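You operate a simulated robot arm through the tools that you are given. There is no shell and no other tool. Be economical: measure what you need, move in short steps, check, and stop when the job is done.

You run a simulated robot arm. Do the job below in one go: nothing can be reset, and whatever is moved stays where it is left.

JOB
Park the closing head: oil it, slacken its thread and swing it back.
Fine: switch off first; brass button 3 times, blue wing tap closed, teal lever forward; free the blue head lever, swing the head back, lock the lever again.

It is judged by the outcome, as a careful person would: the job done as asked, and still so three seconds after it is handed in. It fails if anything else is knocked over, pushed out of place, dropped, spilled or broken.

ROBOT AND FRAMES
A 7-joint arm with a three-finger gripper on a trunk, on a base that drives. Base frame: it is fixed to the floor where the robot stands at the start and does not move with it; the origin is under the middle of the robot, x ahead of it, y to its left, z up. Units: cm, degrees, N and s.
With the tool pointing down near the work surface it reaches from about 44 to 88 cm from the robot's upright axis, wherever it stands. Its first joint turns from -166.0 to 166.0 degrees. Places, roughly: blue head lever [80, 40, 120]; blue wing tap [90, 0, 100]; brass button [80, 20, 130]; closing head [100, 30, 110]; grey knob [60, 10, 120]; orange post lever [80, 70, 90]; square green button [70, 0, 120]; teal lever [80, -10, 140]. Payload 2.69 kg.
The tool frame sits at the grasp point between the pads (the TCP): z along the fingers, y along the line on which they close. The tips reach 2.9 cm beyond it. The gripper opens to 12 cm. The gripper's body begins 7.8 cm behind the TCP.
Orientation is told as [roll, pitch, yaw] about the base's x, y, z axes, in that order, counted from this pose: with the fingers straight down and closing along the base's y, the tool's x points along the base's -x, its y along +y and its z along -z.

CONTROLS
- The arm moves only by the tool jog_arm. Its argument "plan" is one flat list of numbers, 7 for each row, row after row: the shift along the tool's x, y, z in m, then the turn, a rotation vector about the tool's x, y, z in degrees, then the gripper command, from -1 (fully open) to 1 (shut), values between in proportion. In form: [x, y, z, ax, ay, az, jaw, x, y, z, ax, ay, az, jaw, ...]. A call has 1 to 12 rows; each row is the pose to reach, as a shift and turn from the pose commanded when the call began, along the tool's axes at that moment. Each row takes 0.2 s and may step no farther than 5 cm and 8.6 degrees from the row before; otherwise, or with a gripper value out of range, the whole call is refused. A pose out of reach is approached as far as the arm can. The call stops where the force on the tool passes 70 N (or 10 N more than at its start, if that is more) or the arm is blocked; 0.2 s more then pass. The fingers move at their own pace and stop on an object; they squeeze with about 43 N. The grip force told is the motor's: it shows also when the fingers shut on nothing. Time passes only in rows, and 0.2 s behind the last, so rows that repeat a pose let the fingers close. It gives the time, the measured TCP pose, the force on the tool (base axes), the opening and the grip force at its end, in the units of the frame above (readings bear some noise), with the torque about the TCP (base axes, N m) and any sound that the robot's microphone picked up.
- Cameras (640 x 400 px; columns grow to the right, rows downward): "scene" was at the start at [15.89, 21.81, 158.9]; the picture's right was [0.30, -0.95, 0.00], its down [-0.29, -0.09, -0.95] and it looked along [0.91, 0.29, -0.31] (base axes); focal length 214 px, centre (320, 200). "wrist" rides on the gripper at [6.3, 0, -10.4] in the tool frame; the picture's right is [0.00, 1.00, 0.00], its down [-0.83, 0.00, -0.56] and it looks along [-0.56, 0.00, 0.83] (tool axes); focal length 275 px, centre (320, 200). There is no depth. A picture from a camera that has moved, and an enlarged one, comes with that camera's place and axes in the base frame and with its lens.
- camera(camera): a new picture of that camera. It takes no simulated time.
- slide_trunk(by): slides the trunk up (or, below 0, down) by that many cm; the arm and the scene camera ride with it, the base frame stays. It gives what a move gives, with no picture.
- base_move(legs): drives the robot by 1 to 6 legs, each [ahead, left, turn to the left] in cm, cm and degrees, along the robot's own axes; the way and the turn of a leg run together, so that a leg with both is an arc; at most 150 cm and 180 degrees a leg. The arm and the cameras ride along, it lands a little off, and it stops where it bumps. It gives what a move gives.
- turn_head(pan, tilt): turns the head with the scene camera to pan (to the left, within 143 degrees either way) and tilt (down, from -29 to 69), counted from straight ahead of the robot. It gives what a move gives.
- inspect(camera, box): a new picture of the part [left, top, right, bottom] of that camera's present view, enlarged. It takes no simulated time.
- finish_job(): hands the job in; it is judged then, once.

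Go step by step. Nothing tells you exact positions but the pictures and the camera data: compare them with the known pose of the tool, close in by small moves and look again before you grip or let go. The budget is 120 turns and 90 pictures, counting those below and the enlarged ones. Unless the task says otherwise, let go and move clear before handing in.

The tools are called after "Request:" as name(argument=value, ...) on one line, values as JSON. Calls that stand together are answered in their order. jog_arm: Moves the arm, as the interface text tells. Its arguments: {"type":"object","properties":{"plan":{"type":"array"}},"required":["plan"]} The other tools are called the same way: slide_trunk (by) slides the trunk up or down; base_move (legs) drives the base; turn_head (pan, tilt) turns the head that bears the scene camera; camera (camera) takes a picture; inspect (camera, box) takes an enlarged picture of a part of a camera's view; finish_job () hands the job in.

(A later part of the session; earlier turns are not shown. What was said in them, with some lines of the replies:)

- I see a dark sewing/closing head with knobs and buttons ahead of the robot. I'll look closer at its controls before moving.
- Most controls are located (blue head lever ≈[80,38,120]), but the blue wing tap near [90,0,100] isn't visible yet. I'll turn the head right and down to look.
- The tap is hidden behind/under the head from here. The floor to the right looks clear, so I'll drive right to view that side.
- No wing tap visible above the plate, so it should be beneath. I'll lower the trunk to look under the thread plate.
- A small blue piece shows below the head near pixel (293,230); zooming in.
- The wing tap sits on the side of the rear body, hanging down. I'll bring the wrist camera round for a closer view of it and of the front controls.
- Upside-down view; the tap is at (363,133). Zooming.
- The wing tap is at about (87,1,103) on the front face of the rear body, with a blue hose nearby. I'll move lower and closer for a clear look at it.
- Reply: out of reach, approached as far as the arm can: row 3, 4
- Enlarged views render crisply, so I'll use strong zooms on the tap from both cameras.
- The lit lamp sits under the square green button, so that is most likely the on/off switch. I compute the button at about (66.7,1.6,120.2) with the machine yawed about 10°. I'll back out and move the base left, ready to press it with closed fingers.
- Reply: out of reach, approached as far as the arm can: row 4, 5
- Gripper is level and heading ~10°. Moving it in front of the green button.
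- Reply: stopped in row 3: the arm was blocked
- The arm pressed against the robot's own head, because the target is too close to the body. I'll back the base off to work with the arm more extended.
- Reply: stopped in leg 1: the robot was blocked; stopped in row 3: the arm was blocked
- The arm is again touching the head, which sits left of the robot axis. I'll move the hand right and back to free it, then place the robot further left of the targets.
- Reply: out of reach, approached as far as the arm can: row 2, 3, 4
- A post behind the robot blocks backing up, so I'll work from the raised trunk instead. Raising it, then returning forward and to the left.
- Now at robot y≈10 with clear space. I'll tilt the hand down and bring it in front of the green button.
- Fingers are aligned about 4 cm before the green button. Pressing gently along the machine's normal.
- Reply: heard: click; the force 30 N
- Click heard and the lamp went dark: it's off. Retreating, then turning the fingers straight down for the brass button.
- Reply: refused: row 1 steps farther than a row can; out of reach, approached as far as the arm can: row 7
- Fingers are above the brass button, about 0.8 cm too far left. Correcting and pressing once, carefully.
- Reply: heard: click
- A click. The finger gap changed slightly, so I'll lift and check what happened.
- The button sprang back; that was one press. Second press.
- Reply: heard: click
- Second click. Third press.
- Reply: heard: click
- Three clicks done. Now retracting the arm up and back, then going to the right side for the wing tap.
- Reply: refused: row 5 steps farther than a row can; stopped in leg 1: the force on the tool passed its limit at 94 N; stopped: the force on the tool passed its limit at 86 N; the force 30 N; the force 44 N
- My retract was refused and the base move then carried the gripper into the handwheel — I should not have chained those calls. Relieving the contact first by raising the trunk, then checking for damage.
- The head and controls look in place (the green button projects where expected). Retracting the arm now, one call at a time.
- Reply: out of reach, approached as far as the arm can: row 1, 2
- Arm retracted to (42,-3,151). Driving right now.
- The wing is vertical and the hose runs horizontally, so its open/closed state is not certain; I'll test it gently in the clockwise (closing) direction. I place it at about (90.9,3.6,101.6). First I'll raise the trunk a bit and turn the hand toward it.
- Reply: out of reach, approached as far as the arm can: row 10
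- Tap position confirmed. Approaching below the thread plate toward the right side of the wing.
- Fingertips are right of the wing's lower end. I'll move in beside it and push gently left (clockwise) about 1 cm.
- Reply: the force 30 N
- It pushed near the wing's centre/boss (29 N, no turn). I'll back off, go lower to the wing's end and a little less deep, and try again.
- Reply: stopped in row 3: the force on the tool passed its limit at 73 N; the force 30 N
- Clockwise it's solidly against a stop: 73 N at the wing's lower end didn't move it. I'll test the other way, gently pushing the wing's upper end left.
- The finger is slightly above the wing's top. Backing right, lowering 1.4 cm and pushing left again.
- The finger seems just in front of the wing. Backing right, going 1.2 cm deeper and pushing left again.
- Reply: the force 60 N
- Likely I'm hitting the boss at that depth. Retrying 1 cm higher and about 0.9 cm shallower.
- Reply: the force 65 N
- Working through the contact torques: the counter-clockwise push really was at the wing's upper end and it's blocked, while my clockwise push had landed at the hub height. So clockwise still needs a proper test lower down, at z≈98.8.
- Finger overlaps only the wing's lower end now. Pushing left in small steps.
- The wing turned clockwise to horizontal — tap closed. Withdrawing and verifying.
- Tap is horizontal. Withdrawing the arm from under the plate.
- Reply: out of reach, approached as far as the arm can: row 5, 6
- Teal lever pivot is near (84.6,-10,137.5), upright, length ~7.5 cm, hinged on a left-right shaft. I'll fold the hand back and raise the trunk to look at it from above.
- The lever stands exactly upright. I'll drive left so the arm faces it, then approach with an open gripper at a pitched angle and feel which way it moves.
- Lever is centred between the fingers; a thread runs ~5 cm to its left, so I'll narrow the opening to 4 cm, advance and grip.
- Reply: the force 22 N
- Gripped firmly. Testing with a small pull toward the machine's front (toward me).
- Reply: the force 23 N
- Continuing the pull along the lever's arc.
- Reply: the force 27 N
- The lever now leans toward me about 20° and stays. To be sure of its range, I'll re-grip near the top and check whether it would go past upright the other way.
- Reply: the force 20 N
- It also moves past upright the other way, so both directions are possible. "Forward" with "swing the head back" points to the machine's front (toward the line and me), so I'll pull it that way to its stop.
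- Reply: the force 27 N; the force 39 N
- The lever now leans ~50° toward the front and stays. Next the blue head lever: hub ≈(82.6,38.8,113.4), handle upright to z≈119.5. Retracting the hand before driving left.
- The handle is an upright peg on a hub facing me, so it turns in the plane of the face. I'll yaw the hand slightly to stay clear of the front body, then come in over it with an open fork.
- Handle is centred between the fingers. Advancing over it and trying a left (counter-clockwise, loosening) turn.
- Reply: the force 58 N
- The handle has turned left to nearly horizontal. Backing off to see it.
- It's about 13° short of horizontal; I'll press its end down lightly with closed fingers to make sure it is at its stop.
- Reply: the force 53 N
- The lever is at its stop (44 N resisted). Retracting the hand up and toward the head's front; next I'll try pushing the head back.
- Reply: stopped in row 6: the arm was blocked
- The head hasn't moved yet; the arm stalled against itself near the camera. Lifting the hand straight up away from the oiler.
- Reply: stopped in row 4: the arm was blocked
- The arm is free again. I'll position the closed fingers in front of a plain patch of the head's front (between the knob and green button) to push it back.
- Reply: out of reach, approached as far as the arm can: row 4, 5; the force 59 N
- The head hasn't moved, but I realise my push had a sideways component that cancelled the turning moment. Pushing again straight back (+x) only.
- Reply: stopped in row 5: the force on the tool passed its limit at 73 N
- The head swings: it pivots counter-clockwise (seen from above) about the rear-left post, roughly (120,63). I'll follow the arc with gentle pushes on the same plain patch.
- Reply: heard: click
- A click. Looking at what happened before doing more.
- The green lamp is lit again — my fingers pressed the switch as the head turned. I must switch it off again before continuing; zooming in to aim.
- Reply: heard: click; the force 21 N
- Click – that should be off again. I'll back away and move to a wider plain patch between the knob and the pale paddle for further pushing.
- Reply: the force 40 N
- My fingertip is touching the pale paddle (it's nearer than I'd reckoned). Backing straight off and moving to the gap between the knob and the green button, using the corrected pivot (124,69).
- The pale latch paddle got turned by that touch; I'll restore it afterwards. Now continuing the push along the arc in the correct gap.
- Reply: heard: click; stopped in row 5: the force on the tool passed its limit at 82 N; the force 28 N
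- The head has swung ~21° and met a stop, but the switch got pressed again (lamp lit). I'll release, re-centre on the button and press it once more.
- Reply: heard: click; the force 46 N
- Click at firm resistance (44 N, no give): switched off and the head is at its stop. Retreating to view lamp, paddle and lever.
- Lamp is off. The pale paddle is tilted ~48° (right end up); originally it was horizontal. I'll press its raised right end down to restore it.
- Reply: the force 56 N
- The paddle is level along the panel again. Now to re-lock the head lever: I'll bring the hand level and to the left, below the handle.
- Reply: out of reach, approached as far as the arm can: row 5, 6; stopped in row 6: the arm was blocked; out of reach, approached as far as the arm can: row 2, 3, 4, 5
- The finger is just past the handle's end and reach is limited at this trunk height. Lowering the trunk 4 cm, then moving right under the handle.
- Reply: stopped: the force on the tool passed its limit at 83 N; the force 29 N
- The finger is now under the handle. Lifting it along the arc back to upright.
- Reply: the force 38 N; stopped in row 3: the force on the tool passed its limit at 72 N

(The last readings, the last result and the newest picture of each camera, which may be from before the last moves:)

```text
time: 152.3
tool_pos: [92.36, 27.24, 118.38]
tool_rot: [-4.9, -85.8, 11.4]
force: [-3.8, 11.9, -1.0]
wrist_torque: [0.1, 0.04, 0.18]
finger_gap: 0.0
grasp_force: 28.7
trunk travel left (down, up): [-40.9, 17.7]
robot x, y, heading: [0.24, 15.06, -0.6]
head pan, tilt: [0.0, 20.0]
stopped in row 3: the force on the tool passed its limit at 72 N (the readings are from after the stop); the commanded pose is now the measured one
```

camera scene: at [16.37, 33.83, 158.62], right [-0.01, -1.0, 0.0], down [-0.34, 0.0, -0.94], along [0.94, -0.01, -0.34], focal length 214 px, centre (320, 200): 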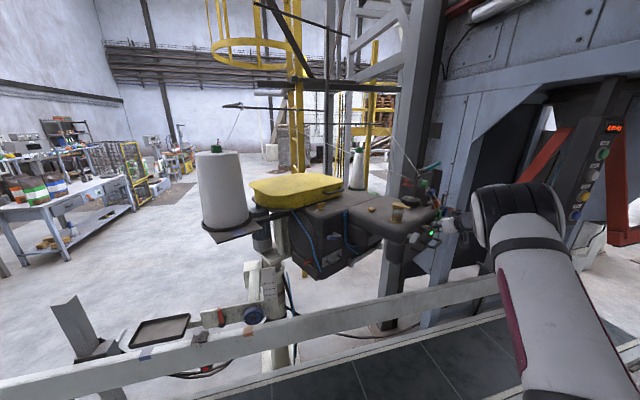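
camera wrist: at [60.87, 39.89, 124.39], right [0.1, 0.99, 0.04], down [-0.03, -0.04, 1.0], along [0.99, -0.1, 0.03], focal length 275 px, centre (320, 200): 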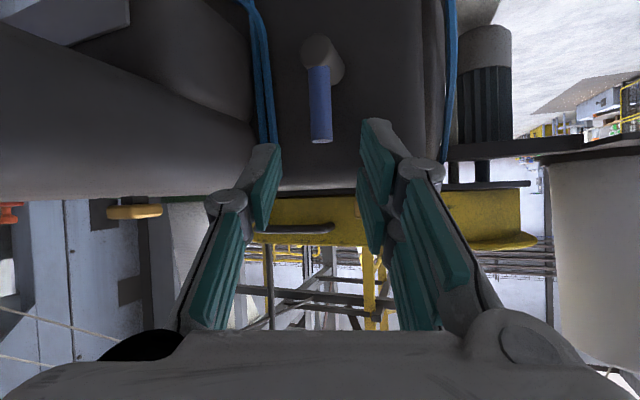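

Firm stop reached with the finger beside the hub's vertical – the lever should be upright. Backing straight out and checking.

Request:
jog_arm(plan=[0, 0.01, -0.02, 0, 0, 0, 1, 0, 0.015, -0.06, 0, 0, 0, 1, 0, 0.015, -0.1, 0, 0, 0, 1, -0.01, 0.015, -0.14, 0, 0, 0, 1, -0.02, 0.015, -0.18, 0, 0, 0, 1])

Request:
camera(camera="wrist")

```text
time: 153.5
tool_pos: [75.03, 26.13, 121.8]
tool_rot: [-4.4, -85.7, 10.6]
force: [0.5, 0.7, -1.0]
wrist_torque: [0.04, -0.03, 0.01]
finger_gap: 0.03
grasp_force: 29.0
out of reach, approached as far as the arm can: row 5
trunk travel left (down, up): [-40.9, 17.7]
robot x, y, heading: [-0.05, 14.98, -0.2]
head pan, tilt: [0.0, 20.0]
```

```text
1 pictures are left
camera wrist: at [64.14, 24.91, 116.26], right [-0.11, 0.99, -0.01], down [-0.49, -0.04, 0.87], along [0.87, 0.1, 0.49], focal length 275 px, centre (320, 200)
```

wrist: 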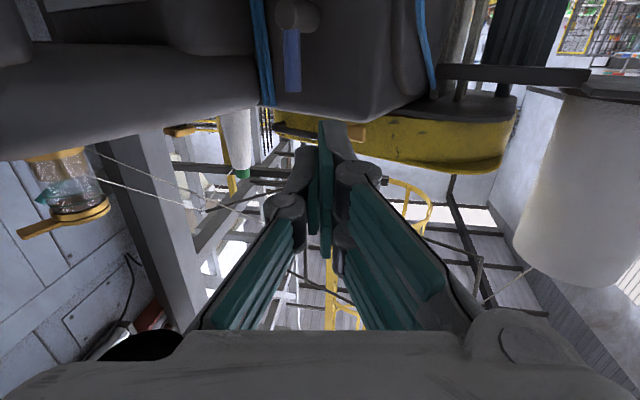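

The handle is upright: locked. Raising the trunk to clear the hand and get a final overall look.

Request:
slide_trunk(by=15)

Request:
jog_arm(plan=[-0.02, -0.02, -0.02, 0, 0, 0, 1, -0.04, -0.05, -0.03, 0, 0, 0, 1, -0.06, -0.09, -0.04, 0, 0, 0, 1, -0.08, -0.13, -0.05, 0, 0, 0, 1, -0.09, -0.17, -0.06, 0, 0, 0, 1, -0.1, -0.21, -0.07, 0, 0, 0, 1, -0.1, -0.25, -0.08, 0, 0, 0, 1])

```text
time: 155.2
tool_pos: [74.92, 26.63, 136.89]
tool_rot: [-4.0, -85.8, 10.0]
force: [0.2, -0.2, 0.6]
wrist_torque: [0.03, -0.02, -0.02]
finger_gap: 0.03
grasp_force: 28.7
trunk travel left (down, up): [-55.9, 2.7]
robot x, y, heading: [-0.16, 14.71, -0.5]
head pan, tilt: [0.0, 20.0]
```

```text
time: 156.8
tool_pos: [70.17, 1.1, 147.33]
tool_rot: [-5.1, -85.8, 11.3]
force: [0.6, 0.9, -0.1]
wrist_torque: [-0.01, -0.03, -0.1]
finger_gap: 0.01
grasp_force: 28.5
trunk travel left (down, up): [-55.9, 2.7]
robot x, y, heading: [0.29, 14.74, -0.4]
head pan, tilt: [0.0, 20.0]
```

Request:
inspect(camera="scene", box=[290, 150, 466, 260])

```text
3.64 times, centred on (378, 205) of scene
camera zoom: at [15.53, 33.95, 159.37], right [-0.01, -1.0, 0.0], down [-0.34, 0.0, -0.94], along [0.94, -0.01, -0.34], focal length 780 px, centre (109, 182)
```

zoom: 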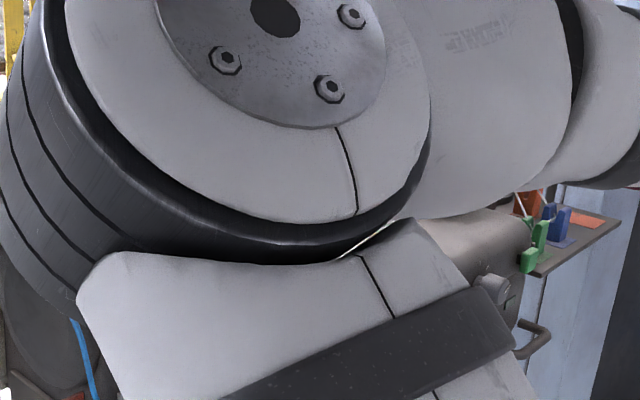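

The view is partly blocked by the arm, but the green button shows the head still at its back stop. The last clear views showed the lamp off, the lever upright and the paddle level. The gripper is empty and clear of the machine, so I'm handing in.

Request:
finish_job()

```text
The job is handed in.
```

The closing head is parked, but getting there was not clean, and I couldn't confirm everything by camera at the end.

**Done as asked:**
- **Switch:** off. The lamp was dark in the last clear view.
- **Oil:** brass button pressed 3 times, with a click heard each time.
- **Wing tap:** blue tap turned clockwise from vertical to horizontal, which I took as closed because it would not turn the other way.
- **Teal lever:** pulled toward the front. It moves both ways from upright, and I took "forward" as the machine's front, toward the conveyor and robot.
- **Head:** blue head lever freed, head swung back about 21° until it met a firm stop, and lever set upright again.

**What went wrong on the way:**
- **Handwheel:** the gripper hit it with about 94 N when I drove the base before the arm had retracted. I saw no damage.
- **Switch:** I pressed it on twice while swinging the head, and switched it off again each time.
- **Latch paddle:** I knocked the pale paddle on the front out of line and pressed it back. It looked level again.

**Not confirmed:** the arm blocked my last picture, so I did not see the lamp, paddle or teal lever at the very end. That picture did show the head still swung back.
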